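You operate a simulated robot arm through the tools that you are given. There is no shell and no other tool. Be economical: measure what you need, move in short steps, check, and stop when the job is done.

Carry out the task below with a simulated two-armed robot. There is one attempt and no reset: what you move stays moved.

## Task
Fold the large green cloth, set the orange light from the LIGHTS drawer on it and switch it on.
Fine: fold it in half where it lies; shut the drawer; the other light stays off in it. Where these are worked on the way, their far stop is far enough and under half their travel is too little: lights drawer.

Only the result counts: the job must be done as asked and must still hold three seconds after the hand-in. Knocking over, shifting, dropping, spilling or breaking anything else fails it. Flat cloth is picked up by pressing the open fingertips on it (5 to 10 N) and closing them slowly along it; thin cloth reads only 2 to 8 mm in the jaws.

## Robot
Two 7-joint arms with two-finger parallel grippers on one trunk, on a base that drives. Base frame: it is fixed to the floor where the robot stands at the start and does not move with it; the origin is under the middle of the robot, x ahead of it, y to its left, z up; the surface under the hand at the start is at about z = 820. Units: mm, rad, N and s.
The left shoulder is at the start at [50, 165, 1030], the right one opposite. With the tool pointing down near the work surface each hand reaches from about 240 to 700 mm from the robot's upright axis, wherever it stands, measured 20 degrees to its own side. Places, roughly: clear end of the long table [700, 0, 800]; lights drawer [900, -900, 1000]; orange light button [900, -1000, 1000]; orange light, purple light [1000, -1000, 1000]; purple light button [900, -900, 1000]. Payload 3.91 kg a hand.
Tool frame (each hand has its own): the origin (TCP) lies between the finger pads and is the grasp point; the fingertips stand 30 mm ahead of it; z points along the fingers, y is the line along which they close. Largest opening 110 mm; finger width 20, thickness 10; the body of the gripper, 48 by 112 mm, starts 55 mm behind the TCP.
Orientation is that of the tool frame in the base frame, as a unit quaternion [w, x, y, z]. With the fingers straight down and closing along the base's y, the tool's x points along the base's -x, its y along +y and its z along -z.

## Interface
- The arms move only by the tool play_rows. It takes "left_steps", "right_steps" or both (then of equal length, played together; a hand with none holds still); each is a list of rows, each a list of 3 entries, a list of its own where there are three numbers: the turn, a rotation vector about the tool's x, y, z in rad, then the shift along the tool's x, y, z in mm, then the gripper command, from -1 (shut) to 1 (fully open), values between in proportion. In form: [[[ax, ay, az], [x, y, z], grip], ...]. A call has 1 to 8 rows; each row is the pose to reach, as a shift and turn from the pose commanded when the call began, along the tool's axes at that moment. Each row takes 0.2 s and may step no farther than 50 mm and 0.15 rad from the row before; otherwise, or with a gripper value out of range, the whole call is refused. Where a pose cannot be reached the arm comes as near as it can. A force on the tool above 50 N (or 10 N above the force at the start of the call, whichever is more), or a blocked arm, ends the call early, and 0.2 s more pass. The fingers move at their own pace (about 45 mm/s each) and stop on an object; they squeeze with about 32 N. The grip force told is the motor's: it shows also when the fingers shut on nothing. Time passes only in rows, and 0.2 s behind the last, so rows that repeat a pose let the fingers close. The reply holds the time, the measured pose of the TCP, the force on the tool along the base axes, the opening and the grip force, in the units named above and with some noise, with the torque about the TCP (base axes, N m) and any sound that the robot's microphone picked up, and new pictures: "show" is both (left out), scene, wrist or none (wrist: the cameras of the hands that moved).
- Cameras (640 x 400 px; columns grow to the right, rows downward): "scene" is now at [116.1, -0.9, 1203.3]; the picture's right is [-0.01, -1.00, 0.00], its down [-0.55, 0.01, -0.83] and it looks along [0.83, -0.01, -0.55] (base axes); focal length 260 px, centre (320, 200). "left" rides on the left gripper at [72, -17, -103] in its tool frame; the picture's right is [0.23, 0.97, 0.00], its down [-0.76, 0.18, -0.62] and it looks along [-0.61, 0.14, 0.78] (tool axes); focal length 222 px, centre (320, 200). "right" rides on the right gripper at [72, 17, -103] in its tool frame; the picture's right is [-0.23, 0.97, 0.00], its down [-0.76, -0.18, -0.62] and it looks along [-0.61, -0.14, 0.78] (tool axes); focal length 222 px, centre (320, 200). There is no depth. A picture from a camera that has moved, and an enlarged one, comes with that camera's place and axes in the base frame and with its lens.
- move_column(by): slides the trunk up (or, below 0, down) by that many mm; the arms and the scene camera ride with it, the base frame stays. It gives what a move gives, with no picture.
- base_move(legs): drives the robot by 1 to 6 legs, each [ahead, left, turn to the left] in mm, mm and rad, along the robot's own axes; the way and the turn of a leg run together, so that a leg with both is an arc; at most 1500 mm and 3.142 rad a leg. The arms and the cameras ride along, it lands a little off, and it stops where it bumps. It gives what a move gives, and a new picture of the scene camera.
- head_to(pan, tilt): turns the head with the scene camera to pan (to the left, within 1.396 rad either way) and tilt (down, from -0.506 to 1.204), counted from straight ahead of the robot. It gives what a move gives, and a new picture of the scene camera.
- close_up(camera, box): a new picture of the part [left, top, right, bottom] of that camera's present view, enlarged. No time passes.
- sign_off(): hands the job in; it is judged then, once.

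Work in short steps. Places have to be worked out from the pictures, the camera data and where the tool is seen: move nearer, look again, correct. Check each grasp and each placing, and mend what went wrong. You have 120 turns and 260 pictures in all, those below and enlarged ones among them. Open the grippers and draw the arms clear of the work before you hand the job in, unless the task says otherwise; then end with one line.

The tools are called after "Call:" as a command line: name --argument value ..., lists and objects as JSON in quotes. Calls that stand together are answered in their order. play_rows: Moves the arms, as the interface text tells. Its arguments: {"type":"object","properties":{"left_steps":{"type":"array","items":{"type":"array"}},"right_steps":{"type":"array","items":{"type":"array"}},"show":{"type":"string","enum":["both","scene","wrist","none"]}},"required":[]} The other tools are called the same way: move_column (by) slides the trunk up or down; base_move (legs) drives the base; head_to (pan, tilt) turns the head that bears the scene camera; close_up (camera, box) takes an enlarged picture of a part of a camera's view; sign_off () hands the job in.

At the start:

```text
time_s: 0.0
left_tcp_pos: [467.2, 215.6, 967.9]
left_tool_rot: [0.0, -0.001, 1.0, 0.0]
left_wrist_force: [0.5, 0.1, -0.4]
left_torque: [-0.02, -0.02, 0.0]
left_width: 110.1
left_gripper_force: 0.0
right_tcp_pos: [494.4, -188.8, 974.7]
right_tool_rot: [0.0, 0.0, 1.0, 0.0]
right_wrist_force: [-0.2, -0.1, -0.5]
right_torque: [0.01, -0.01, 0.0]
right_width: 109.9
right_gripper_force: 0.1
trunk travel left (down, up): [-250.0, 253.0]
robot x, y, heading: [-2.4, 0.1, -0.001]
head pan, tilt: [-0.014, 0.583]
```

scene: 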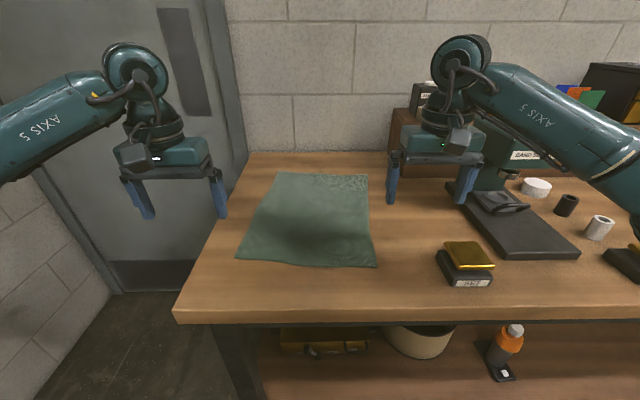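
right: 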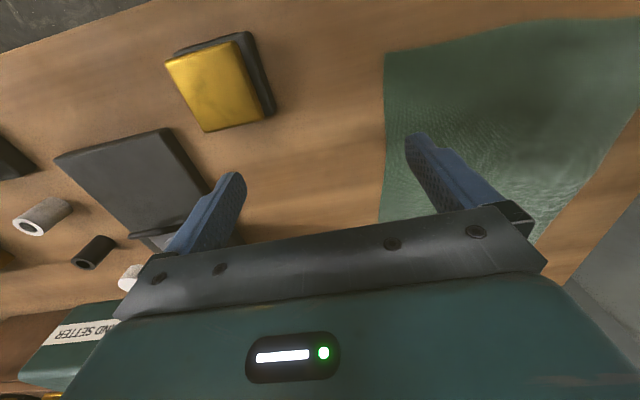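
left: 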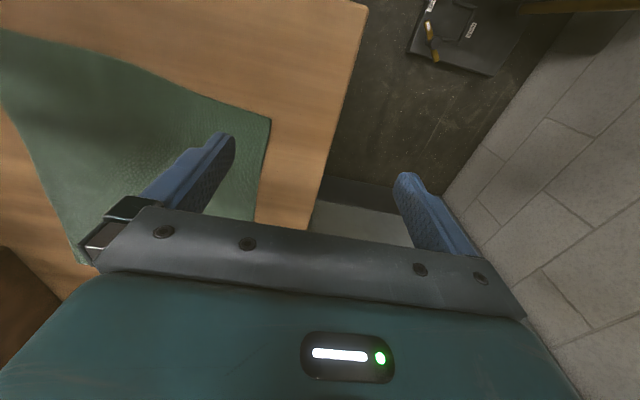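

The cloth lies at about x 460–850, y -140–+140. I look to the right to see the rest of the scene, including the LIGHTS drawer.

Call:
head_to --pan -0.8 --tilt 0.35

Call:
head_to --pan 0.0 --tilt 0.9

```text
time_s: 1.1
left_tcp_pos: [466.6, 215.6, 968.7]
left_tool_rot: [0.001, 0.0, 1.0, 0.001]
left_wrist_force: [-0.6, 0.0, 0.0]
left_torque: [0.0, -0.01, -0.01]
left_width: 110.1
left_gripper_force: 0.0
right_tcp_pos: [494.5, -189.1, 975.3]
right_tool_rot: [0.0, 0.0, 1.0, 0.0]
right_wrist_force: [-0.2, -0.3, 0.5]
right_torque: [0.02, 0.03, 0.01]
right_width: 110.0
right_gripper_force: 0.1
trunk travel left (down, up): [-250.0, 253.0]
robot x, y, heading: [5.8, -3.4, 0.006]
head pan, tilt: [-0.799, 0.351]
camera scene: at [92.2, -66.4, 1224.5], right [-0.72, -0.7, 0.0], down [-0.24, 0.25, -0.94], along [0.66, -0.67, -0.34], focal length 260 px, centre (320, 200)
```

scene: 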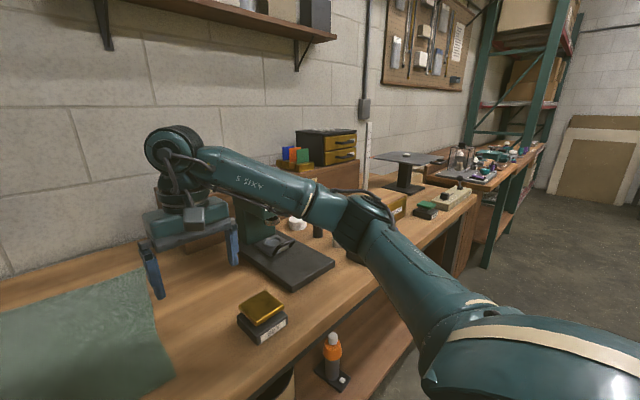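

```text
time_s: 2.2
left_tcp_pos: [466.2, 216.0, 969.1]
left_tool_rot: [0.0, 0.0, 1.0, 0.0]
left_wrist_force: [-0.1, 0.2, 0.5]
left_torque: [-0.01, -0.01, -0.02]
left_width: 110.0
left_gripper_force: 0.1
right_tcp_pos: [494.3, -188.6, 976.2]
right_tool_rot: [0.0, 0.0, 1.0, 0.0]
right_wrist_force: [0.6, 0.8, -0.4]
right_torque: [-0.04, -0.03, -0.01]
right_width: 110.0
right_gripper_force: 0.1
trunk travel left (down, up): [-250.0, 253.0]
robot x, y, heading: [-0.5, -1.2, 0.001]
head pan, tilt: [0.0, 0.901]
camera scene: at [102.7, 0.2, 1177.0], right [0.0, -1.0, 0.0], down [-0.78, 0.0, -0.62], along [0.62, 0.0, -0.78], focal length 260 px, centre (320, 200)
```

scene: 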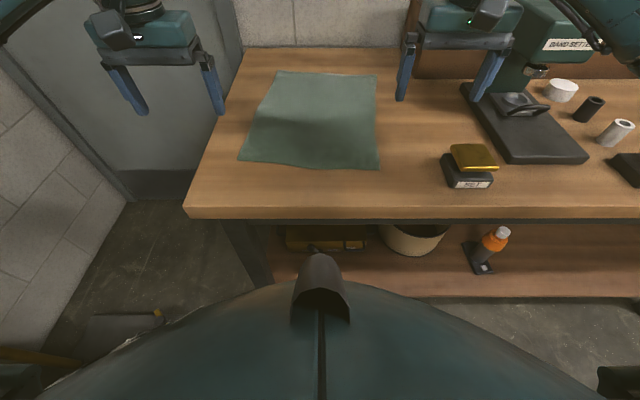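

Cloth corners: near-left ≈(485,164), near-right ≈(463,-115), far-left ≈(860,122), far-right ≈(845,-164); table front edge x≈355. To gain reach I edge forward a little.

Call:
base_move --legs '[[60, 0, 0]]'

```text
time_s: 3.2
left_tcp_pos: [525.9, 216.6, 968.9]
left_tool_rot: [0.001, 0.0, 1.0, 0.0]
left_wrist_force: [-0.6, 0.3, 0.2]
left_torque: [0.0, 0.0, 0.02]
left_width: 110.0
left_gripper_force: 0.1
right_tcp_pos: [554.7, -189.1, 974.3]
right_tool_rot: [0.001, 0.0, 1.0, 0.0]
right_wrist_force: [0.6, 1.1, -0.7]
right_torque: [0.01, 0.04, -0.02]
right_width: 110.0
right_gripper_force: 0.0
trunk travel left (down, up): [-250.0, 253.0]
robot x, y, heading: [60.0, -3.9, -0.001]
head pan, tilt: [0.0, 0.901]
camera scene: at [161.9, 0.3, 1176.9], right [0.0, -1.0, 0.0], down [-0.78, 0.0, -0.62], along [0.62, 0.0, -0.78], focal length 260 px, centre (320, 200)
```

scene: 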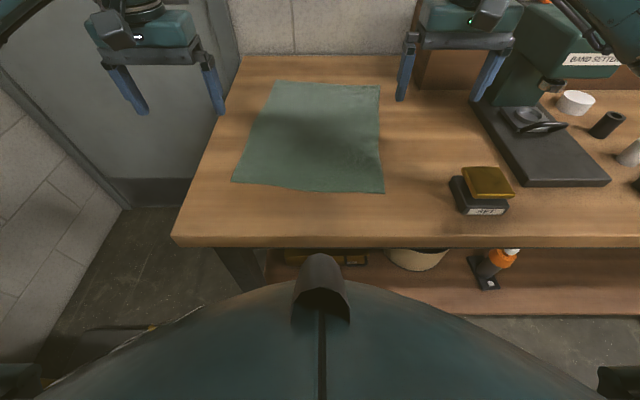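

No bump. Another 50 mm forward.

Call:
base_move --legs '[[50, 0, 0]]'

```text
time_s: 4.1
left_tcp_pos: [577.1, 215.4, 970.0]
left_tool_rot: [0.0, 0.001, 1.0, 0.0]
left_wrist_force: [0.4, 0.0, -0.6]
left_torque: [-0.03, 0.02, -0.05]
left_width: 109.9
left_gripper_force: 0.0
right_tcp_pos: [605.1, -188.5, 975.0]
right_tool_rot: [0.0, 0.0, 1.0, 0.0]
right_wrist_force: [-0.5, -0.4, 0.4]
right_torque: [-0.02, 0.03, 0.04]
right_width: 110.2
right_gripper_force: 0.0
trunk travel left (down, up): [-250.0, 253.0]
robot x, y, heading: [109.9, -0.4, -0.006]
head pan, tilt: [0.0, 0.901]
camera scene: at [212.1, 0.3, 1176.9], right [0.0, -1.0, 0.0], down [-0.78, 0.0, -0.62], along [0.62, 0.0, -0.78], focal length 260 px, centre (320, 200)
```

scene: 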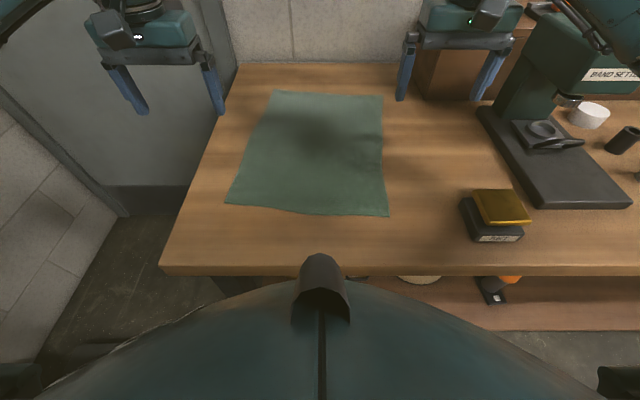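

Still free; another 50 mm.

Call:
base_move --legs '[[50, 0, 0]]'

```text
time_s: 5.0
left_tcp_pos: [577.2, 216.1, 967.4]
left_tool_rot: [0.0, -0.001, 1.0, 0.001]
left_wrist_force: [0.2, -0.2, 0.0]
left_torque: [0.0, -0.02, 0.01]
left_width: 110.1
left_gripper_force: 0.1
right_tcp_pos: [606.1, -188.6, 975.2]
right_tool_rot: [0.001, 0.0, 1.0, 0.001]
right_wrist_force: [0.8, 0.4, 0.4]
right_torque: [0.0, 0.04, 0.01]
right_width: 110.0
right_gripper_force: 0.0
trunk travel left (down, up): [-250.0, 253.0]
robot x, y, heading: [109.0, -0.8, -0.002]
head pan, tilt: [0.0, 0.901]
stopped in leg 1: the robot was blocked; the commanded pose is now the measured one
camera scene: at [213.4, 0.3, 1177.0], right [0.0, -1.0, 0.0], down [-0.78, 0.0, -0.62], along [0.62, 0.0, -0.78], focal length 260 px, centre (320, 200)
```

scene: 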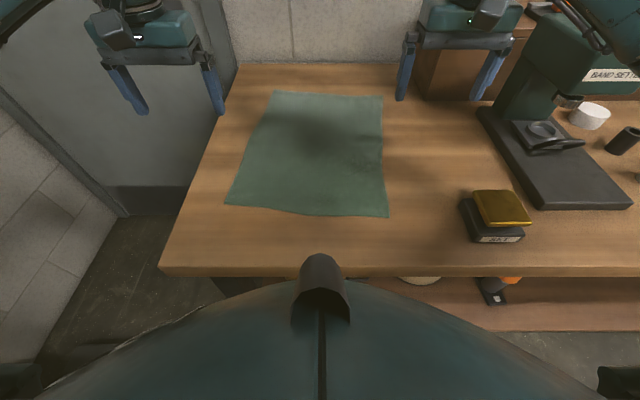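

Blocked at the table: robot axis is at x≈110. Cloth is a 380×278 mm rectangle; I'll bring the near edge to the far edge with both hands. Now both hands go above the near corners (tilted 0.3 rad, half open), still ~50 mm clear.

Call:
play_rows --right_steps '[[[0, 0.06, 0], [24, 23, 15], 0.1], [[0, 0.12, 0], [49, 47, 30], 0.1], [[0, 0.18, 0], [73, 70, 45], 0.1], [[0, 0.24, 0], [98, 93, 60], 0.1], [[0, 0.3, 0], [122, 116, 75], 0.1], [[0, 0.3, 0], [122, 116, 75], 0.1]]' --left_steps '[[[0, 0.06, 0], [15, -19, 13], 0.1], [[0, 0.12, 0], [30, -39, 27], 0.1], [[0, 0.18, 0], [46, -58, 40], 0.1], [[0, 0.24, 0], [61, -78, 54], 0.1], [[0, 0.3, 0], [76, -97, 67], 0.1], [[0, 0.3, 0], [76, -97, 67], 0.1]]'

```text
time_s: 6.3
left_tcp_pos: [500.5, 119.9, 901.6]
left_tool_rot: [-0.15, -0.001, 0.989, -0.001]
left_wrist_force: [0.5, -0.4, 0.4]
left_torque: [-0.02, 0.03, 0.03]
left_width: 60.6
left_gripper_force: 0.1
right_tcp_pos: [484.5, -71.4, 902.1]
right_tool_rot: [-0.15, 0.0, 0.989, 0.001]
right_wrist_force: [-0.2, 0.6, 0.5]
right_torque: [-0.02, 0.02, -0.01]
right_width: 60.8
right_gripper_force: 0.1
trunk travel left (down, up): [-250.0, 253.0]
robot x, y, heading: [110.2, 1.8, 0.001]
head pan, tilt: [0.0, 0.901]
camera scene: at [213.4, 0.3, 1177.0], right [0.0, -1.0, 0.0], down [-0.78, 0.0, -0.62], along [0.62, 0.0, -0.78], focal length 260 px, centre (320, 200)
camera right: at [445.5, -55.0, 1022.9], right [0.22, 0.97, -0.07], down [0.91, -0.18, 0.37], along [0.35, -0.14, -0.93], focal length 222 px, centre (320, 200)
camera left: at [461.0, 103.2, 1021.2], right [-0.22, 0.97, 0.07], down [0.91, 0.18, 0.37], along [0.35, 0.14, -0.93], focal length 222 px, centre (320, 200)
```

scene: 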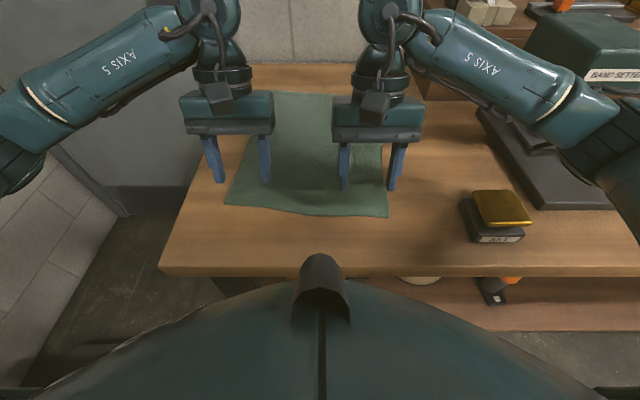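
right: 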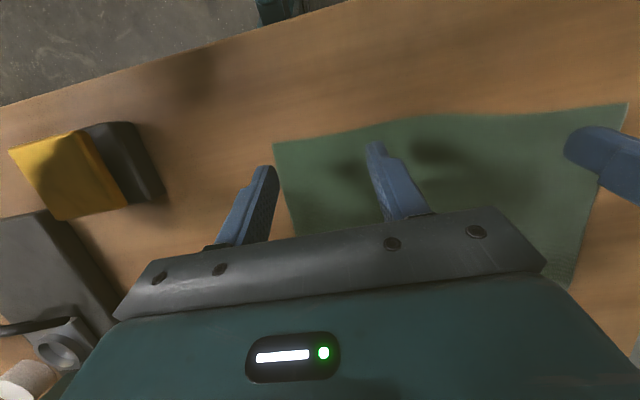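
left: 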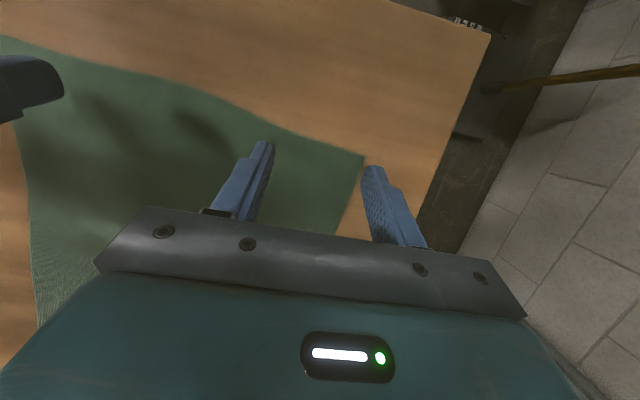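

Wrist views confirm the corners at (460,-114) and (487,163). I lower both hands to just above the surface, slightly toward the edge.

Call:
play_rows --right_steps '[[[0, 0, 0], [-2.4, 2.5, 21], 0.1], [[0, 0, 0], [-4.8, 5, 42.5], 0.1], [[0, 0, 0], [-5.7, 5, 45.4], 0.1], [[0, 0, 0], [-6.3, 5, 47.3], 0.1]]' --left_steps '[[[0, 0, 0], [-3.8, -2.5, 21], 0.1], [[0, 0, 0], [-7.6, -5, 41.6], 0.1], [[0, 0, 0], [-8.5, -5, 44.5], 0.1], [[0, 0, 0], [-9.1, -5, 46.4], 0.1]]' --show "wrist"

```text
time_s: 7.3
left_tcp_pos: [496.5, 112.5, 853.2]
left_tool_rot: [-0.149, -0.001, 0.989, -0.001]
left_wrist_force: [0.1, 0.2, 0.7]
left_torque: [0.0, -0.01, 0.03]
left_width: 60.6
left_gripper_force: 0.1
right_tcp_pos: [475.7, -67.1, 853.5]
right_tool_rot: [-0.15, 0.0, 0.989, 0.001]
right_wrist_force: [0.8, 0.2, -0.7]
right_torque: [0.0, 0.01, -0.03]
right_width: 60.8
right_gripper_force: 0.1
trunk travel left (down, up): [-250.0, 253.0]
robot x, y, heading: [112.7, -3.0, -0.002]
head pan, tilt: [0.0, 0.901]
camera right: at [436.3, -50.8, 974.5], right [0.22, 0.97, -0.07], down [0.91, -0.18, 0.37], along [0.35, -0.14, -0.93], focal length 222 px, centre (320, 200)
camera left: at [455.5, 97.2, 973.9], right [-0.22, 0.97, 0.07], down [0.91, 0.18, 0.37], along [0.35, 0.14, -0.93], focal length 222 px, centre (320, 200)
```

right: 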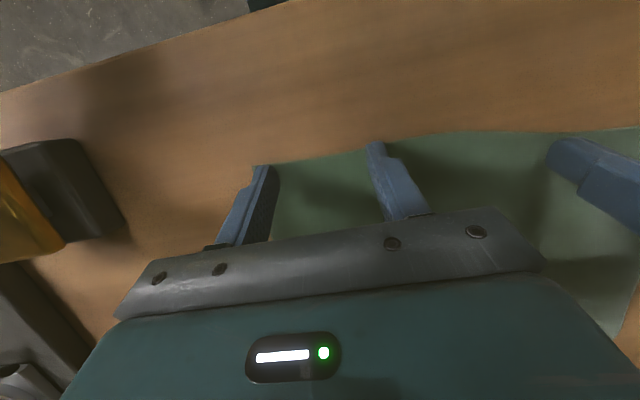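
left: 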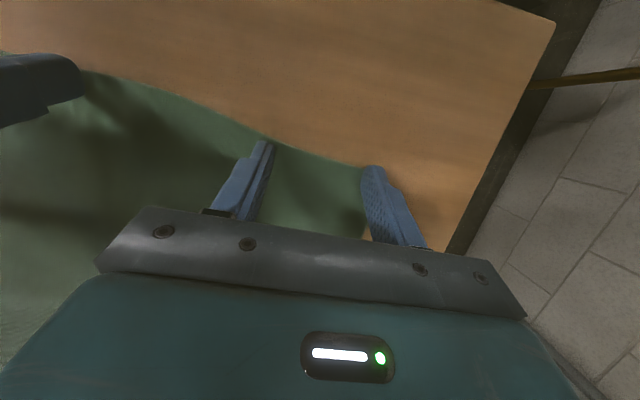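

Positions are good, the fingertips are about 2 mm above the cloth. I press down in 1 mm steps.

Call:
play_rows --right_steps '[[[0, 0, 0], [-0.3, 0, 1], 0.1], [[0, 0, 0], [-0.6, 0, 2], 0.1], [[0, 0, 0], [-0.9, 0, 3], 0.1], [[0, 0, 0], [-0.9, 0, 3], 0.1]]' --left_steps '[[[0, 0, 0], [-0.3, 0, 1], 0.1], [[0, 0, 0], [-0.6, 0, 2], 0.1], [[0, 0, 0], [-0.9, 0, 3], 0.1], [[0, 0, 0], [-0.9, 0, 3], 0.1]]' --show "none"

```text
time_s: 8.3
left_tcp_pos: [495.3, 113.9, 852.9]
left_tool_rot: [-0.148, -0.001, 0.989, -0.001]
left_wrist_force: [0.9, 0.4, 3.0]
left_torque: [0.08, -0.04, -0.02]
left_width: 60.5
left_gripper_force: 0.2
right_tcp_pos: [475.0, -67.2, 852.3]
right_tool_rot: [-0.147, 0.0, 0.989, 0.001]
right_wrist_force: [3.6, -3.2, 31.9]
right_torque: [-0.49, -0.13, 0.06]
right_width: 60.5
right_gripper_force: 0.1
trunk travel left (down, up): [-250.0, 253.0]
robot x, y, heading: [109.7, 2.3, 0.005]
head pan, tilt: [0.0, 0.901]
```

Right presses 32 N (too much), left 3 N. I correct: right up ~1.5 mm, left down ~0.4 mm.

Call:
play_rows --right_steps '[[[0, 0, 0], [0.4, 0, -1.4], 0.1], [[0, 0, 0], [0.4, 0, -1.4], 0.1]]' --left_steps '[[[0, 0, 0], [-0.1, 0, 0.3], 0.1], [[0, 0, 0], [-0.1, 0, 0.3], 0.1]]' --show "none"

```text
time_s: 8.9
left_tcp_pos: [495.9, 113.9, 851.7]
left_tool_rot: [-0.147, 0.0, 0.989, 0.0]
left_wrist_force: [3.7, 2.3, 15.6]
left_torque: [0.33, -0.14, -0.07]
left_width: 60.3
left_gripper_force: 0.2
right_tcp_pos: [475.3, -66.8, 851.8]
right_tool_rot: [-0.148, 0.0, 0.989, 0.001]
right_wrist_force: [4.2, -3.0, 23.4]
right_torque: [-0.3, -0.14, 0.04]
right_width: 60.2
right_gripper_force: 0.1
trunk travel left (down, up): [-250.0, 253.0]
robot x, y, heading: [111.5, -3.7, -0.005]
head pan, tilt: [0.0, 0.901]
```

Call:
play_rows --right_steps '[[[0, 0, 0], [0.3, 0, -1.2], 0.1], [[0, 0, 0], [0.3, 0, -1.2], 0.1]]' --left_steps '[[[0, 0, 0], [0.15, 0, -0.5], 0.1], [[0, 0, 0], [0.15, 0, -0.5], 0.1]]' --show "none"

```text
time_s: 9.6
left_tcp_pos: [495.7, 114.4, 852.3]
left_tool_rot: [-0.148, 0.0, 0.989, 0.0]
left_wrist_force: [4.5, 0.7, 21.4]
left_torque: [0.45, -0.16, -0.1]
left_width: 60.5
left_gripper_force: 0.1
right_tcp_pos: [474.8, -66.0, 852.9]
right_tool_rot: [-0.15, 0.001, 0.989, 0.001]
right_wrist_force: [1.8, 0.5, 6.3]
right_torque: [0.0, -0.07, -0.03]
right_width: 60.7
right_gripper_force: 0.0
trunk travel left (down, up): [-250.0, 253.0]
robot x, y, heading: [107.9, 2.1, -0.001]
head pan, tilt: [0.0, 0.901]
```

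Right is at 6 N; left has crept to 21 N, so I ease it up.

Call:
play_rows --left_steps '[[[0, 0, 0], [0.3, 0, -1.0], 0.1], [[0, 0, 0], [0.3, 0, -1.0], 0.1]]' --show "none"

```text
time_s: 10.2
left_tcp_pos: [495.7, 113.5, 853.6]
left_tool_rot: [-0.149, -0.002, 0.989, 0.0]
left_wrist_force: [4.1, 0.4, 16.4]
left_torque: [0.19, -0.11, -0.07]
left_width: 60.6
left_gripper_force: 0.0
right_tcp_pos: [475.8, -66.5, 853.4]
right_tool_rot: [-0.149, -0.001, 0.989, 0.001]
right_wrist_force: [-0.8, 0.0, 1.3]
right_torque: [0.0, 0.0, 0.03]
right_width: 60.8
right_gripper_force: 0.0
trunk travel left (down, up): [-250.0, 253.0]
robot x, y, heading: [111.8, -1.2, 0.004]
head pan, tilt: [0.0, 0.901]
```

Forces lag a bit. I trim (right down 0.8, left up 0.4) and start closing slowly.

Call:
play_rows --right_steps '[[[0, 0, 0], [-0.25, 0, 0.8], 0.1], [[0, 0, 0], [-0.25, 0, 0.8], 0.0], [[0, 0, 0], [-0.25, 0, 0.8], -0.1], [[0, 0, 0], [-0.25, 0, 0.8], -0.2]]' --left_steps '[[[0, 0, 0], [0.1, 0, -0.4], 0.1], [[0, 0, 0], [0.1, 0, -0.4], 0.0], [[0, 0, 0], [0.1, 0, -0.4], -0.1], [[0, 0, 0], [0.1, 0, -0.4], -0.2]]' --show "wrist"

```text
time_s: 11.2
left_tcp_pos: [496.6, 113.1, 852.5]
left_tool_rot: [-0.15, 0.0, 0.989, 0.001]
left_wrist_force: [1.1, 0.1, 5.7]
left_torque: [0.02, -0.02, 0.0]
left_width: 43.6
left_gripper_force: 0.1
right_tcp_pos: [474.8, -67.0, 852.7]
right_tool_rot: [-0.149, 0.0, 0.989, 0.001]
right_wrist_force: [0.4, 1.9, 9.4]
right_torque: [-0.01, 0.0, 0.0]
right_width: 43.1
right_gripper_force: 0.1
trunk travel left (down, up): [-250.0, 253.0]
robot x, y, heading: [106.9, 2.5, 0.003]
head pan, tilt: [0.0, 0.901]
camera right: at [436.3, -50.7, 973.6], right [0.22, 0.97, -0.07], down [0.91, -0.18, 0.37], along [0.35, -0.14, -0.93], focal length 222 px, centre (320, 200)
camera left: at [455.3, 97.5, 972.7], right [-0.22, 0.97, 0.07], down [0.91, 0.18, 0.37], along [0.35, 0.14, -0.93], focal length 222 px, centre (320, 200)
```

right: 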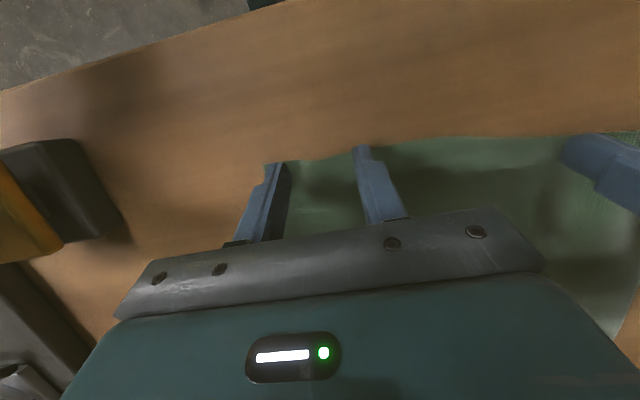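
left: 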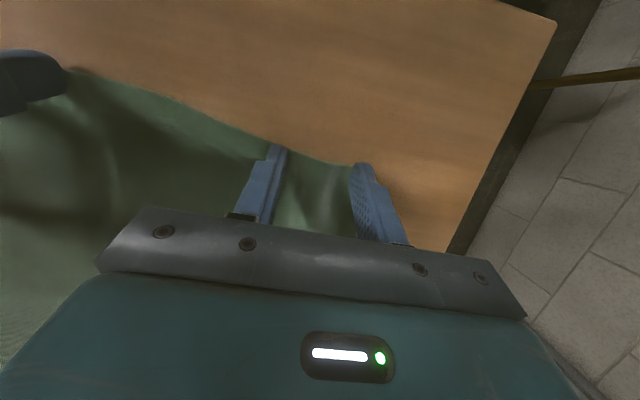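

The forces are right (6 and 9 N) and the cloth moves with the fingers and bunches. I keep closing slowly.

Call:
play_rows --right_steps '[[[0, 0, 0], [0, 0, 0], -0.3], [[0, 0, 0], [0, 0, 0], -0.4], [[0, 0, 0], [0, 0, 0], -0.5], [[0, 0, 0], [0, 0, 0], -0.6]]' --left_steps '[[[0, 0, 0], [0, 0, 0], -0.3], [[0, 0, 0], [0, 0, 0], -0.4], [[0, 0, 0], [0, 0, 0], -0.5], [[0, 0, 0], [0, 0, 0], -0.6]]' --show "none"

Call:
play_rows --right_steps '[[[0, 0, 0], [0, 0, 0], -0.7], [[0, 0, 0], [0, 0, 0], -0.8], [[0, 0, 0], [0, 0, 0], -0.9], [[0, 0, 0], [0, 0, 0], -1], [[0, 0, 0], [0, 0, 0], -1], [[0, 0, 0], [0, 0, 0], -1]]' --left_steps '[[[0, 0, 0], [0, 0, 0], -0.7], [[0, 0, 0], [0, 0, 0], -0.8], [[0, 0, 0], [0, 0, 0], -0.9], [[0, 0, 0], [0, 0, 0], -1], [[0, 0, 0], [0, 0, 0], -1], [[0, 0, 0], [0, 0, 0], -1]]' --show "wrist"

```text
time_s: 12.2
left_tcp_pos: [496.1, 114.6, 853.2]
left_tool_rot: [-0.15, -0.001, 0.989, 0.0]
left_wrist_force: [0.0, -0.2, 0.7]
left_torque: [0.0, 0.05, 0.02]
left_width: 22.1
left_gripper_force: 0.0
right_tcp_pos: [475.9, -66.8, 853.3]
right_tool_rot: [-0.149, 0.0, 0.989, 0.0]
right_wrist_force: [-0.1, -0.7, 12.8]
right_torque: [0.02, -0.04, 0.03]
right_width: 20.5
right_gripper_force: 0.0
trunk travel left (down, up): [-250.0, 253.0]
robot x, y, heading: [108.3, -0.0, -0.002]
head pan, tilt: [0.0, 0.901]
```

```text
time_s: 13.6
left_tcp_pos: [496.6, 115.2, 853.0]
left_tool_rot: [-0.149, -0.001, 0.989, -0.001]
left_wrist_force: [-0.3, 0.1, -0.2]
left_torque: [-0.02, -0.03, 0.0]
left_width: 0.0
left_gripper_force: 32.2
right_tcp_pos: [476.1, -67.2, 851.9]
right_tool_rot: [-0.149, 0.0, 0.989, 0.001]
right_wrist_force: [0.3, 2.6, 14.0]
right_torque: [0.08, -0.05, 0.0]
right_width: 2.6
right_gripper_force: 32.1
trunk travel left (down, up): [-250.0, 253.0]
robot x, y, heading: [112.2, 0.0, -0.002]
head pan, tilt: [0.0, 0.901]
camera right: at [436.3, -50.4, 973.6], right [0.22, 0.97, -0.07], down [0.91, -0.18, 0.37], along [0.35, -0.14, -0.93], focal length 222 px, centre (320, 200)
camera left: at [455.4, 97.9, 973.1], right [-0.22, 0.97, 0.07], down [0.91, 0.18, 0.37], along [0.35, 0.14, -0.93], focal length 222 px, centre (320, 200)
```

right: 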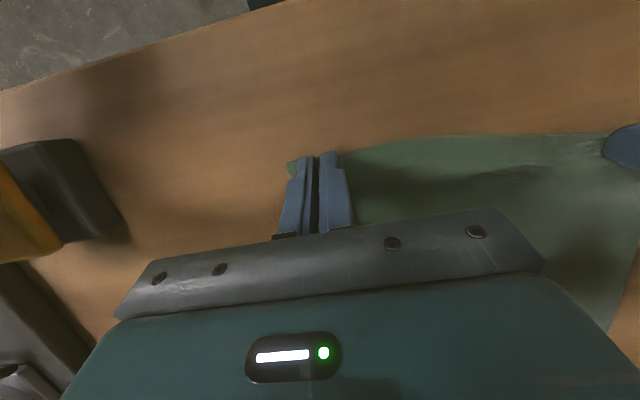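
left: 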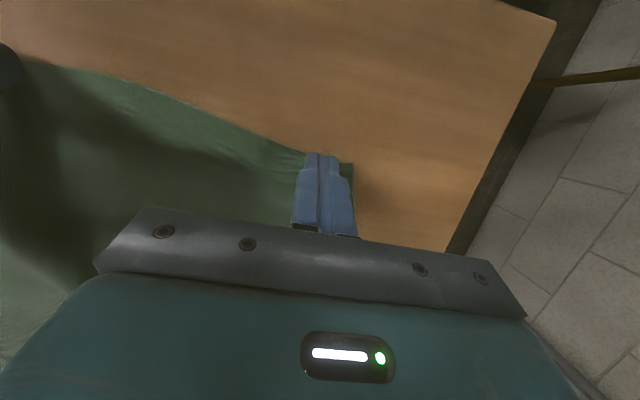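

Right hand holds the cloth (2.6 mm); the left lost pressure and shut on nothing. Left: lift, reopen, press again.

Call:
play_rows --left_steps '[[[0, 0, 0], [1.5, 0, -4.8], -1], [[0, 0, 0], [1.5, 0, -4.8], 0.0], [[0, 0, 0], [1.5, 0, -4.8], 0.0], [[0, 0, 0], [1.5, 0, -4.8], 0.0], [[0, 0, 0], [1.5, 0, -4.8], 0.0], [[0, 0, 0], [0, 0, 0], 0.0], [[0, 0, 0], [-0.15, 0, 0.5], 0.0], [[0, 0, 0], [-0.3, 0, 1.0], 0.0]]' --show "wrist"

```text
time_s: 15.3
left_tcp_pos: [496.8, 115.4, 852.7]
left_tool_rot: [-0.149, 0.0, 0.989, 0.0]
left_wrist_force: [1.2, 0.7, 5.7]
left_torque: [0.1, -0.07, -0.02]
left_width: 55.0
left_gripper_force: 0.0
right_tcp_pos: [474.7, -66.5, 853.2]
right_tool_rot: [-0.148, 0.0, 0.989, -0.001]
right_wrist_force: [1.9, 2.6, 13.8]
right_torque: [0.1, -0.03, 0.0]
right_width: 2.6
right_gripper_force: 31.8
trunk travel left (down, up): [-250.0, 253.0]
robot x, y, heading: [113.6, 2.2, -0.001]
head pan, tilt: [0.0, 0.901]
camera left: at [455.5, 97.9, 972.6], right [-0.22, 0.97, 0.07], down [0.91, 0.18, 0.37], along [0.35, 0.14, -0.93], focal length 222 px, centre (320, 200)
```

left: 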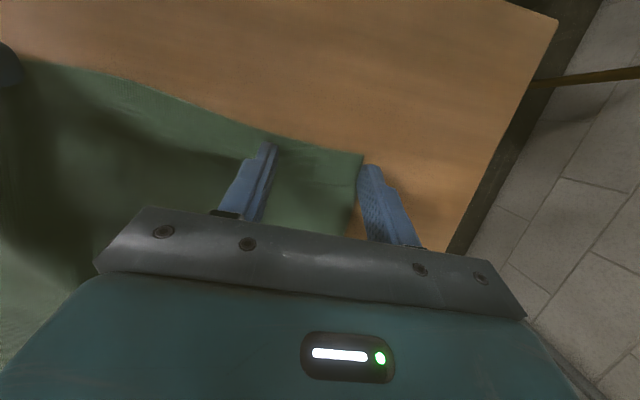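

The left corner now lies at (475,142), so the outer finger is off the cloth. I lift, shift 22 mm inward and 5 mm nearer, and press again.

Call:
play_rows --left_steps '[[[0, 0, 0], [1.8, 0, -5.8], 0.0], [[0, 0, 0], [6.6, -22, -4.3], 0.0], [[0, 0, 0], [6.6, -22, -4.3], 0.0], [[0, 0, 0], [5.1, -22, 0.5], 0.0], [[0, 0, 0], [4.8, -22, 1.5], 0.0], [[0, 0, 0], [4.7, -22, 1.8], 0.0]]' --show "wrist"

```text
time_s: 16.8
left_tcp_pos: [490.6, 91.6, 852.9]
left_tool_rot: [-0.149, -0.002, 0.989, 0.0]
left_wrist_force: [1.1, 0.9, 8.7]
left_torque: [0.04, -0.06, 0.0]
left_width: 54.7
left_gripper_force: 0.1
right_tcp_pos: [474.8, -67.9, 852.5]
right_tool_rot: [-0.149, 0.0, 0.989, 0.0]
right_wrist_force: [2.4, 3.0, 13.0]
right_torque: [0.09, -0.06, -0.01]
right_width: 2.7
right_gripper_force: 32.0
trunk travel left (down, up): [-250.0, 253.0]
robot x, y, heading: [110.6, -1.7, -0.002]
head pan, tilt: [0.0, 0.901]
camera left: at [450.0, 75.3, 972.5], right [-0.22, 0.97, 0.07], down [0.91, 0.18, 0.37], along [0.35, 0.14, -0.93], focal length 222 px, centre (320, 200)
```

left: 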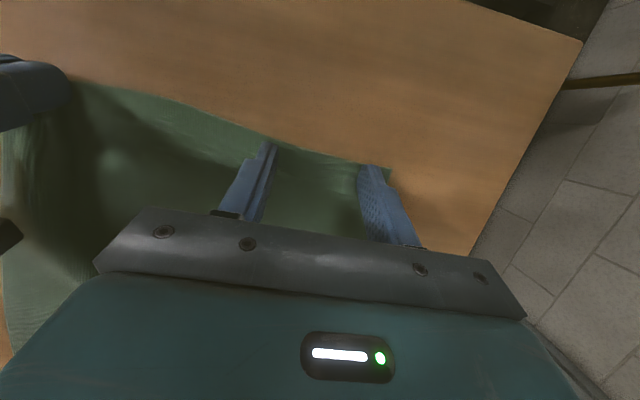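

8.7 N and both fingers on cloth. Closing slowly with pressure kept.

Call:
play_rows --left_steps '[[[0, 0, 0], [-0.05, 0, 0.15], -0.1], [[0, 0, 0], [-0.05, 0, 0.15], -0.2], [[0, 0, 0], [-0.1, 0, 0.3], -0.3], [[0, 0, 0], [-0.1, 0, 0.3], -0.4]]' --show "none"

```text
time_s: 17.8
left_tcp_pos: [490.7, 91.3, 852.8]
left_tool_rot: [-0.149, 0.0, 0.989, 0.0]
left_wrist_force: [-0.9, -3.4, 17.0]
left_torque: [-0.02, 0.0, 0.03]
left_width: 33.6
left_gripper_force: 0.7
right_tcp_pos: [475.9, -67.9, 853.5]
right_tool_rot: [-0.149, 0.0, 0.989, 0.0]
right_wrist_force: [2.9, 5.4, 10.5]
right_torque: [0.16, -0.07, 0.02]
right_width: 2.6
right_gripper_force: 32.1
trunk travel left (down, up): [-250.0, 253.0]
robot x, y, heading: [111.2, -2.4, 0.001]
head pan, tilt: [0.0, 0.901]
```

Call:
play_rows --left_steps '[[[0, 0, 0], [0, 0, -0.1], -0.5], [[0, 0, 0], [0, 0, -0.1], -0.6], [[0, 0, 0], [0, 0, -0.1], -0.7], [[0, 0, 0], [0, 0, -0.1], -0.8], [[0, 0, 0], [0, 0, -0.1], -0.9], [[0, 0, 0], [0, 0, -0.1], -1], [[0, 0, 0], [0, 0, -0.1], -1]]' --show "wrist"

```text
time_s: 19.4
left_tcp_pos: [491.0, 92.3, 852.2]
left_tool_rot: [-0.149, -0.001, 0.989, 0.0]
left_wrist_force: [-1.1, -5.0, 23.4]
left_torque: [-0.12, 0.03, 0.01]
left_width: 2.6
left_gripper_force: 32.2
right_tcp_pos: [475.5, -66.5, 853.1]
right_tool_rot: [-0.148, -0.002, 0.989, 0.0]
right_wrist_force: [1.7, 8.3, 5.8]
right_torque: [0.29, 0.0, -0.01]
right_width: 2.5
right_gripper_force: 31.8
trunk travel left (down, up): [-250.0, 253.0]
robot x, y, heading: [112.4, -0.3, -0.0]
head pan, tilt: [0.0, 0.901]
camera left: at [450.1, 75.4, 972.3], right [-0.22, 0.97, 0.07], down [0.91, 0.18, 0.37], along [0.35, 0.14, -0.93], focal length 222 px, centre (320, 200)
```

left: 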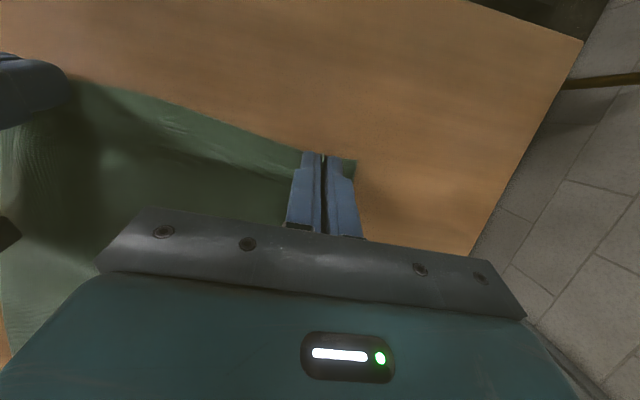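

Both hands hold the cloth (2.6 mm each). I lift the edge 60 mm and look.

Call:
play_rows --right_steps '[[[0, 0, 0], [0, 0, -21], -1], [[0, 0, 0], [-1, 0, -42], -1], [[0, 0, 0], [-1.4, 0, -63.2], -1]]' --left_steps '[[[0, 0, 0], [0, 0, -21], -1], [[0, 0, 0], [-1, 0, -42], -1], [[0, 0, 0], [-1.4, 0, -63.2], -1]]' --show "both"

```text
time_s: 20.1
left_tcp_pos: [511.3, 91.8, 912.2]
left_tool_rot: [-0.15, 0.0, 0.989, 0.0]
left_wrist_force: [-0.9, -8.9, -1.0]
left_torque: [-0.28, 0.03, 0.05]
left_width: 2.6
left_gripper_force: 31.9
right_tcp_pos: [495.2, -68.5, 912.1]
right_tool_rot: [-0.15, -0.002, 0.989, 0.0]
right_wrist_force: [-0.1, 9.1, -0.3]
right_torque: [0.33, -0.01, -0.04]
right_width: 2.5
right_gripper_force: 31.9
trunk travel left (down, up): [-250.0, 253.0]
robot x, y, heading: [108.0, -3.5, -0.001]
head pan, tilt: [0.0, 0.901]
camera scene: at [213.3, 0.3, 1176.9], right [0.0, -1.0, 0.0], down [-0.78, 0.0, -0.62], along [0.62, 0.0, -0.78], focal length 260 px, centre (320, 200)
camera right: at [456.9, -51.2, 1033.3], right [0.22, 0.97, -0.07], down [0.91, -0.18, 0.37], along [0.35, -0.14, -0.93], focal length 222 px, centre (320, 200)
camera left: at [471.3, 75.7, 1031.6], right [-0.22, 0.97, 0.07], down [0.91, 0.18, 0.37], along [0.35, 0.14, -0.93], focal length 222 px, centre (320, 200)
```

scene: 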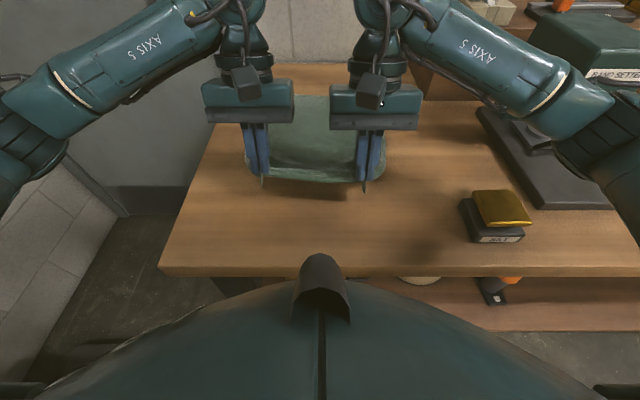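
right: 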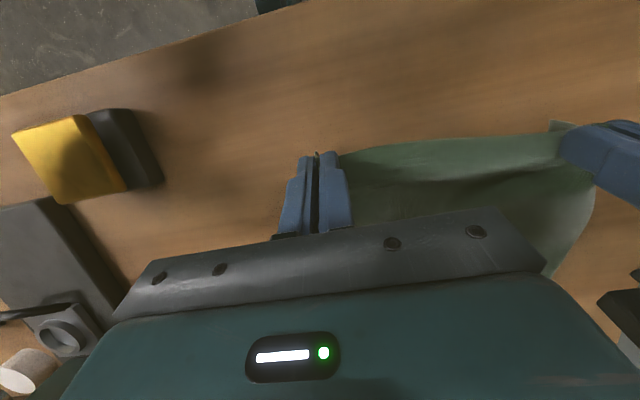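
left: 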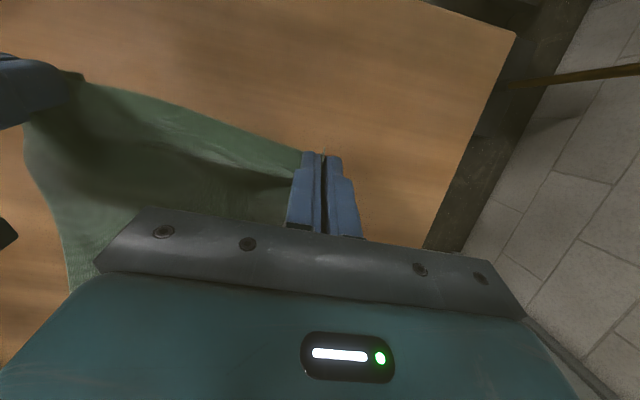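

Cloth is held taut between the hands (9 N). I swing the edge up and forward, turning the fingers gradually, easing tension a little.

Call:
play_rows --right_steps '[[[0, -0.1, 0], [-14, -1, -25], -1], [[0, -0.2, 0], [-28, -2, -49], -1], [[0, -0.3, 0], [-42, -4, -74], -1], [[0, -0.4, 0], [-55, -5, -99], -1]]' --left_steps '[[[0, -0.1, 0], [-14, -4, -25], -1], [[0, -0.2, 0], [-28, -7, -49], -1], [[0, -0.3, 0], [-42, -10, -74], -1], [[0, -0.4, 0], [-55, -13, -99], -1]]' --show "scene"

```text
time_s: 21.1
left_tcp_pos: [593.2, 79.8, 989.0]
left_tool_rot: [0.051, -0.001, 0.999, 0.001]
left_wrist_force: [-0.2, -0.9, -1.2]
left_torque: [-0.02, -0.01, -0.01]
left_width: 2.1
left_gripper_force: 32.4
right_tcp_pos: [577.3, -73.3, 993.0]
right_tool_rot: [0.05, 0.0, 0.999, 0.0]
right_wrist_force: [0.1, 0.3, -0.8]
right_torque: [0.03, -0.02, -0.01]
right_width: 2.2
right_gripper_force: 32.1
trunk travel left (down, up): [-250.0, 253.0]
robot x, y, heading: [109.2, 3.9, -0.002]
head pan, tilt: [0.0, 0.901]
camera scene: at [213.2, 0.3, 1177.0], right [0.0, -1.0, 0.0], down [-0.78, 0.0, -0.62], along [0.62, 0.0, -0.78], focal length 260 px, centre (320, 200)
```

scene: 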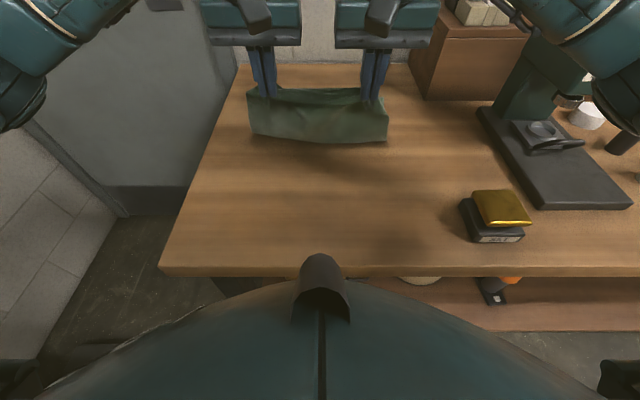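

Held well; fold line is staying near x≈650. Continue over the top, tilting the fingers forward.

Call:
play_rows --right_steps '[[[0, -0.125, 0], [-36, -4, 5], -1], [[0, -0.25, 0], [-72, -8, 12], -1], [[0, -0.375, 0], [-108, -12, 25], -1], [[0, -0.5, 0], [-142.5, -15, 42.5], -1]]' --left_steps '[[[0, -0.125, 0], [-36, -4, 5], -1], [[0, -0.25, 0], [-72, -8, 12], -1], [[0, -0.375, 0], [-108, -12, 25], -1], [[0, -0.5, 0], [-142.5, -15, 42.5], -1]]' --show "both"

```text
time_s: 22.1
left_tcp_pos: [739.3, 64.3, 959.8]
left_tool_rot: [0.297, 0.001, 0.955, 0.0]
left_wrist_force: [0.5, -0.7, -0.1]
left_torque: [0.0, -0.02, -0.04]
left_width: 2.3
left_gripper_force: 31.9
right_tcp_pos: [723.4, -87.9, 964.7]
right_tool_rot: [0.296, 0.0, 0.955, 0.0]
right_wrist_force: [0.1, 0.3, 0.5]
right_torque: [0.02, 0.0, 0.0]
right_width: 2.4
right_gripper_force: 32.1
trunk travel left (down, up): [-250.0, 253.0]
robot x, y, heading: [112.0, -3.1, -0.001]
head pan, tilt: [0.0, 0.901]
camera scene: at [213.7, 0.2, 1176.9], right [0.0, -1.0, 0.0], down [-0.78, 0.0, -0.62], along [0.62, 0.0, -0.78], focal length 260 px, centre (320, 200)
camera right: at [605.6, -71.5, 1008.9], right [0.19, 0.97, 0.13], down [0.28, -0.18, 0.94], along [0.94, -0.14, -0.3], focal length 222 px, centre (320, 200)
camera left: at [619.1, 48.3, 1003.8], right [-0.19, 0.97, -0.13], down [0.27, 0.18, 0.94], along [0.94, 0.14, -0.3], focal length 222 px, centre (320, 200)
```

scene: 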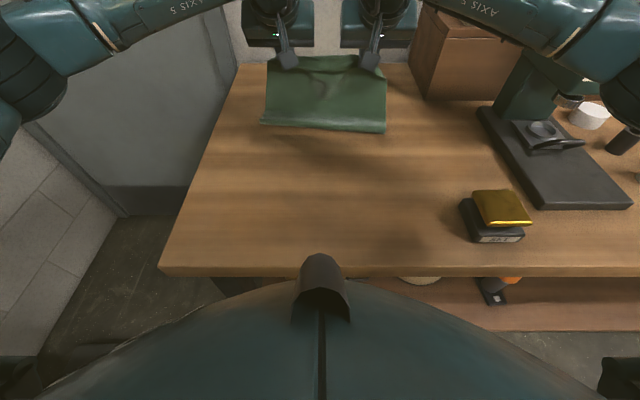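
right: 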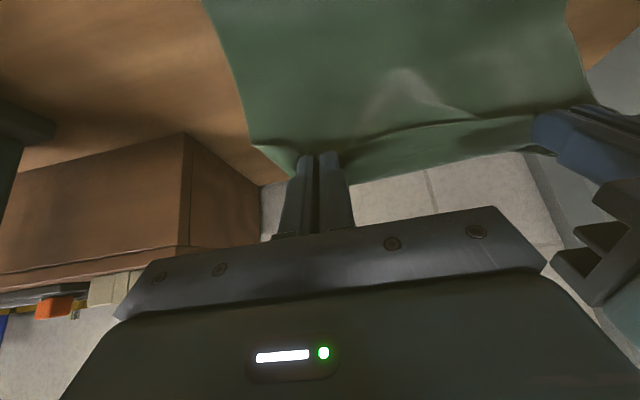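
left: 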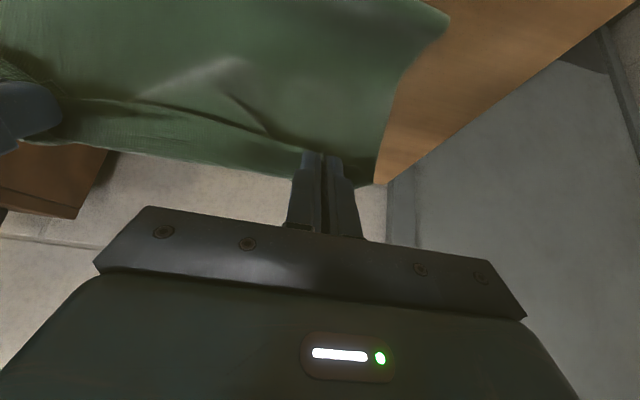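

The fold hangs cleanly over the far half. Now down and forward to the far edge, stopping ~18 mm above the table.

Call:
play_rows --right_steps '[[[0, -0.0875, 0], [-4, -2, 36], -1], [[0, -0.175, 0], [-8, -5, 72], -1], [[0, -0.2625, 0], [-12, -8, 108], -1], [[0, -0.35, 0], [-16, -10, 143], -1], [[0, -0.35, 0], [-16, -10, 143], -1]]' --left_steps '[[[0, -0.0875, 0], [-4, -1, 35], -1], [[0, -0.175, 0], [-8, -3, 69], -1], [[0, -0.2625, 0], [-12, -4, 104], -1], [[0, -0.35, 0], [-17, -6, 138], -1], [[0, -0.35, 0], [-17, -6, 138], -1]]' --show "both"

```text
time_s: 23.4
left_tcp_pos: [832.0, 58.9, 857.7]
left_tool_rot: [0.459, 0.0, 0.889, 0.0]
left_wrist_force: [-0.2, -3.0, 0.9]
left_torque: [-0.03, 0.04, -0.11]
left_width: 1.9
left_gripper_force: 31.9
right_tcp_pos: [816.6, -95.7, 855.9]
right_tool_rot: [0.457, 0.001, 0.889, 0.0]
right_wrist_force: [0.2, 3.0, 0.5]
right_torque: [0.03, 0.0, 0.05]
right_width: 2.7
right_gripper_force: 32.2
trunk travel left (down, up): [-250.0, 253.0]
robot x, y, heading: [108.9, -1.5, -0.0]
head pan, tilt: [0.0, 0.901]
camera scene: at [213.5, 0.3, 1177.0], right [0.0, -1.0, 0.0], down [-0.78, 0.0, -0.62], along [0.62, 0.0, -0.78], focal length 260 px, centre (320, 200)
camera right: at [690.8, -79.7, 857.2], right [0.13, 0.97, 0.19], down [-0.07, -0.18, 0.98], along [0.99, -0.14, 0.04], focal length 222 px, centre (320, 200)
camera left: at [703.2, 42.1, 858.6], right [-0.13, 0.97, -0.18], down [-0.07, 0.18, 0.98], along [0.99, 0.14, 0.04], focal length 222 px, centre (320, 200)
```

scene: 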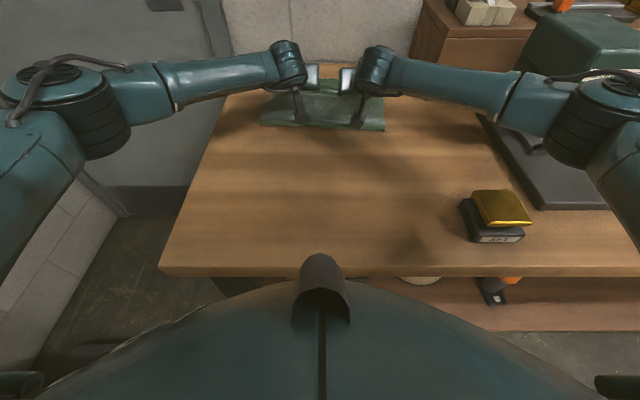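
right: 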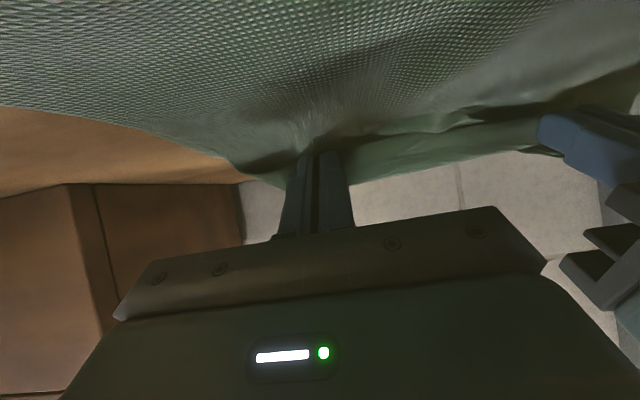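
left: 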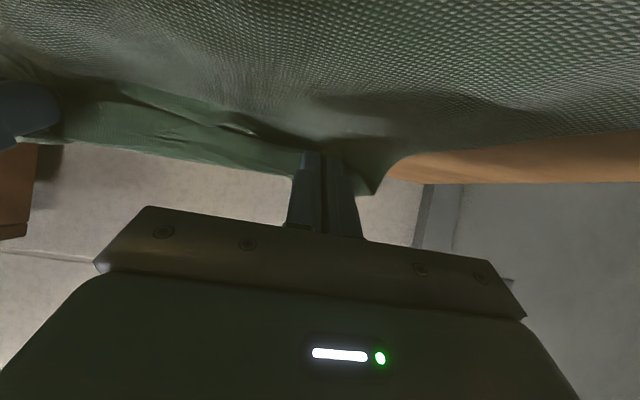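

Edge is at the far edge, gripped both sides. I lower ~14 mm while drawing back 10 mm, so the edge lands.

Call:
play_rows --right_steps '[[[0, 0, 0], [6, 0, 0], -1], [[0, 0, 0], [12, 0, 0], -1], [[0, 0, 0], [17, 0, 0], -1], [[0, 0, 0], [17, 0, 0], -1]]' --left_steps '[[[0, 0, 0], [6, 0, 0], -1], [[0, 0, 0], [12, 0, 0], -1], [[0, 0, 0], [17, 0, 0], -1], [[0, 0, 0], [17, 0, 0], -1]]' --show "wrist"

```text
time_s: 24.4
left_tcp_pos: [819.7, 58.9, 847.2]
left_tool_rot: [0.46, 0.0, 0.888, 0.0]
left_wrist_force: [2.4, -2.7, 7.4]
left_torque: [-0.04, -0.24, -0.1]
left_width: 2.4
left_gripper_force: 32.6
right_tcp_pos: [807.2, -96.7, 846.8]
right_tool_rot: [0.463, 0.0, 0.886, 0.001]
right_wrist_force: [5.1, 2.6, 21.2]
right_torque: [-0.02, -0.52, 0.09]
right_width: 2.4
right_gripper_force: 32.4
trunk travel left (down, up): [-250.0, 253.0]
robot x, y, heading: [110.5, -2.7, 0.002]
head pan, tilt: [0.0, 0.901]
camera right: at [681.4, -79.7, 847.0], right [0.13, 0.97, 0.19], down [-0.07, -0.18, 0.98], along [0.99, -0.14, 0.05], focal length 222 px, centre (320, 200)
camera left: at [691.2, 41.9, 847.3], right [-0.13, 0.97, -0.19], down [-0.07, 0.18, 0.98], along [0.99, 0.14, 0.04], focal length 222 px, centre (320, 200)
```

right: 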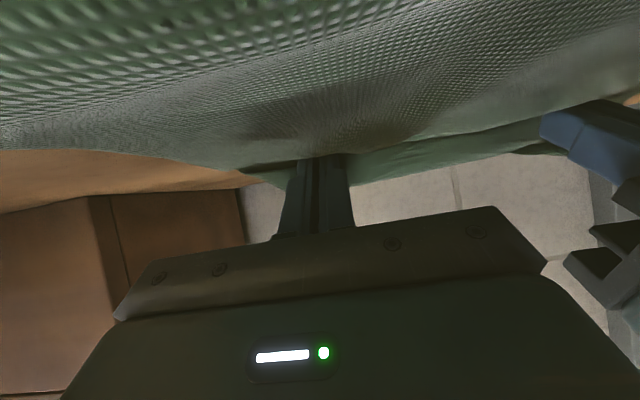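
left: 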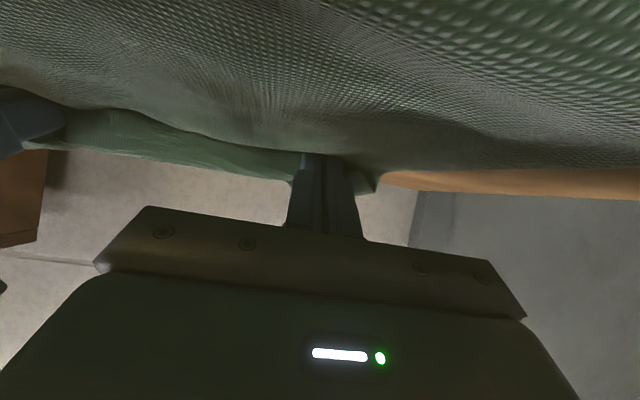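

Contact on both. I open slowly while lightly pressed, to spread the gathered cloth out again.

Call:
play_rows --right_steps '[[[0, 0, 0], [-0.7, 0, -0.5], -0.9], [[0, 0, 0], [-0.7, 0, -0.5], -0.8], [[0, 0, 0], [-0.7, 0, -0.5], -0.7], [[0, 0, 0], [-0.7, 0, -0.5], -0.6], [[0, 0, 0], [-0.7, 0, -0.5], -0.5], [[0, 0, 0], [-0.7, 0, -0.5], -0.4], [[0, 0, 0], [-0.7, 0, -0.5], -0.3], [[0, 0, 0], [-0.7, 0, -0.5], -0.2]]' --left_steps '[[[0, 0, 0], [0, 0, 0], -0.9], [[0, 0, 0], [0, 0, 0], -0.8], [[0, 0, 0], [0, 0, 0], -0.7], [[0, 0, 0], [0, 0, 0], -0.6], [[0, 0, 0], [0, 0, 0], -0.5], [[0, 0, 0], [0, 0, 0], -0.4], [[0, 0, 0], [0, 0, 0], -0.3], [[0, 0, 0], [0, 0, 0], -0.2]]' --show "both"

```text
time_s: 26.1
left_tcp_pos: [818.5, 56.0, 847.2]
left_tool_rot: [0.46, 0.001, 0.888, -0.001]
left_wrist_force: [0.5, -12.7, 14.8]
left_torque: [-0.05, -0.29, -0.18]
left_width: 37.2
left_gripper_force: 0.1
right_tcp_pos: [806.2, -95.2, 846.1]
right_tool_rot: [0.462, -0.001, 0.887, 0.003]
right_wrist_force: [4.3, 11.8, 19.3]
right_torque: [0.08, -0.47, 0.26]
right_width: 35.3
right_gripper_force: 0.0
trunk travel left (down, up): [-250.0, 253.0]
robot x, y, heading: [108.8, 0.7, 0.007]
head pan, tilt: [0.0, 0.901]
camera scene: at [210.1, 0.3, 1177.5], right [0.0, -1.0, 0.0], down [-0.78, 0.0, -0.62], along [0.62, 0.0, -0.78], focal length 260 px, centre (320, 200)
camera right: at [679.7, -78.3, 847.4], right [0.13, 0.97, 0.19], down [-0.07, -0.18, 0.98], along [0.99, -0.14, 0.05], focal length 222 px, centre (320, 200)
camera left: at [689.7, 40.0, 847.1], right [-0.13, 0.97, -0.19], down [-0.07, 0.18, 0.98], along [0.99, 0.14, 0.04], focal length 222 px, centre (320, 200)
```

scene: 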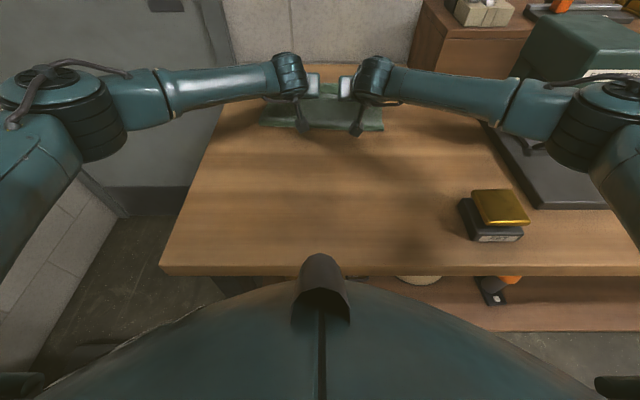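
right: 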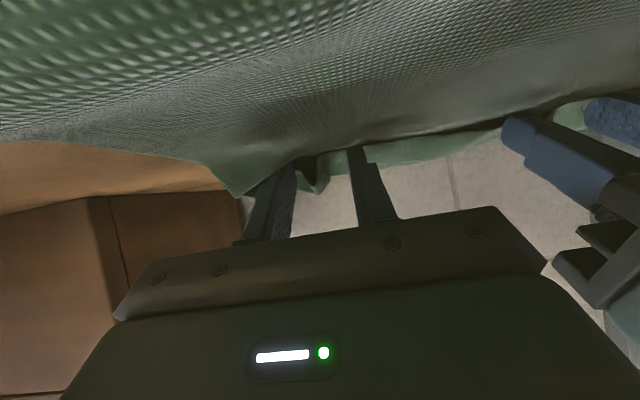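
left: 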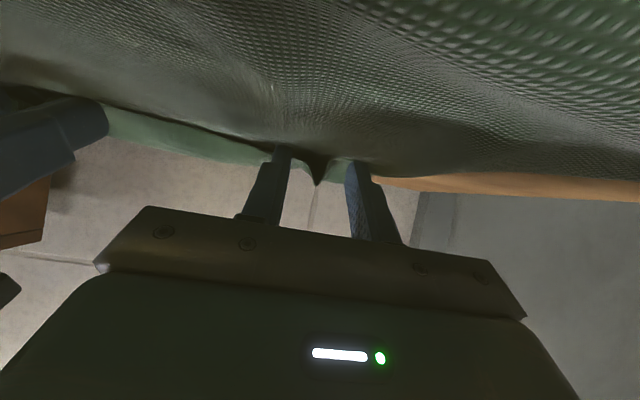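

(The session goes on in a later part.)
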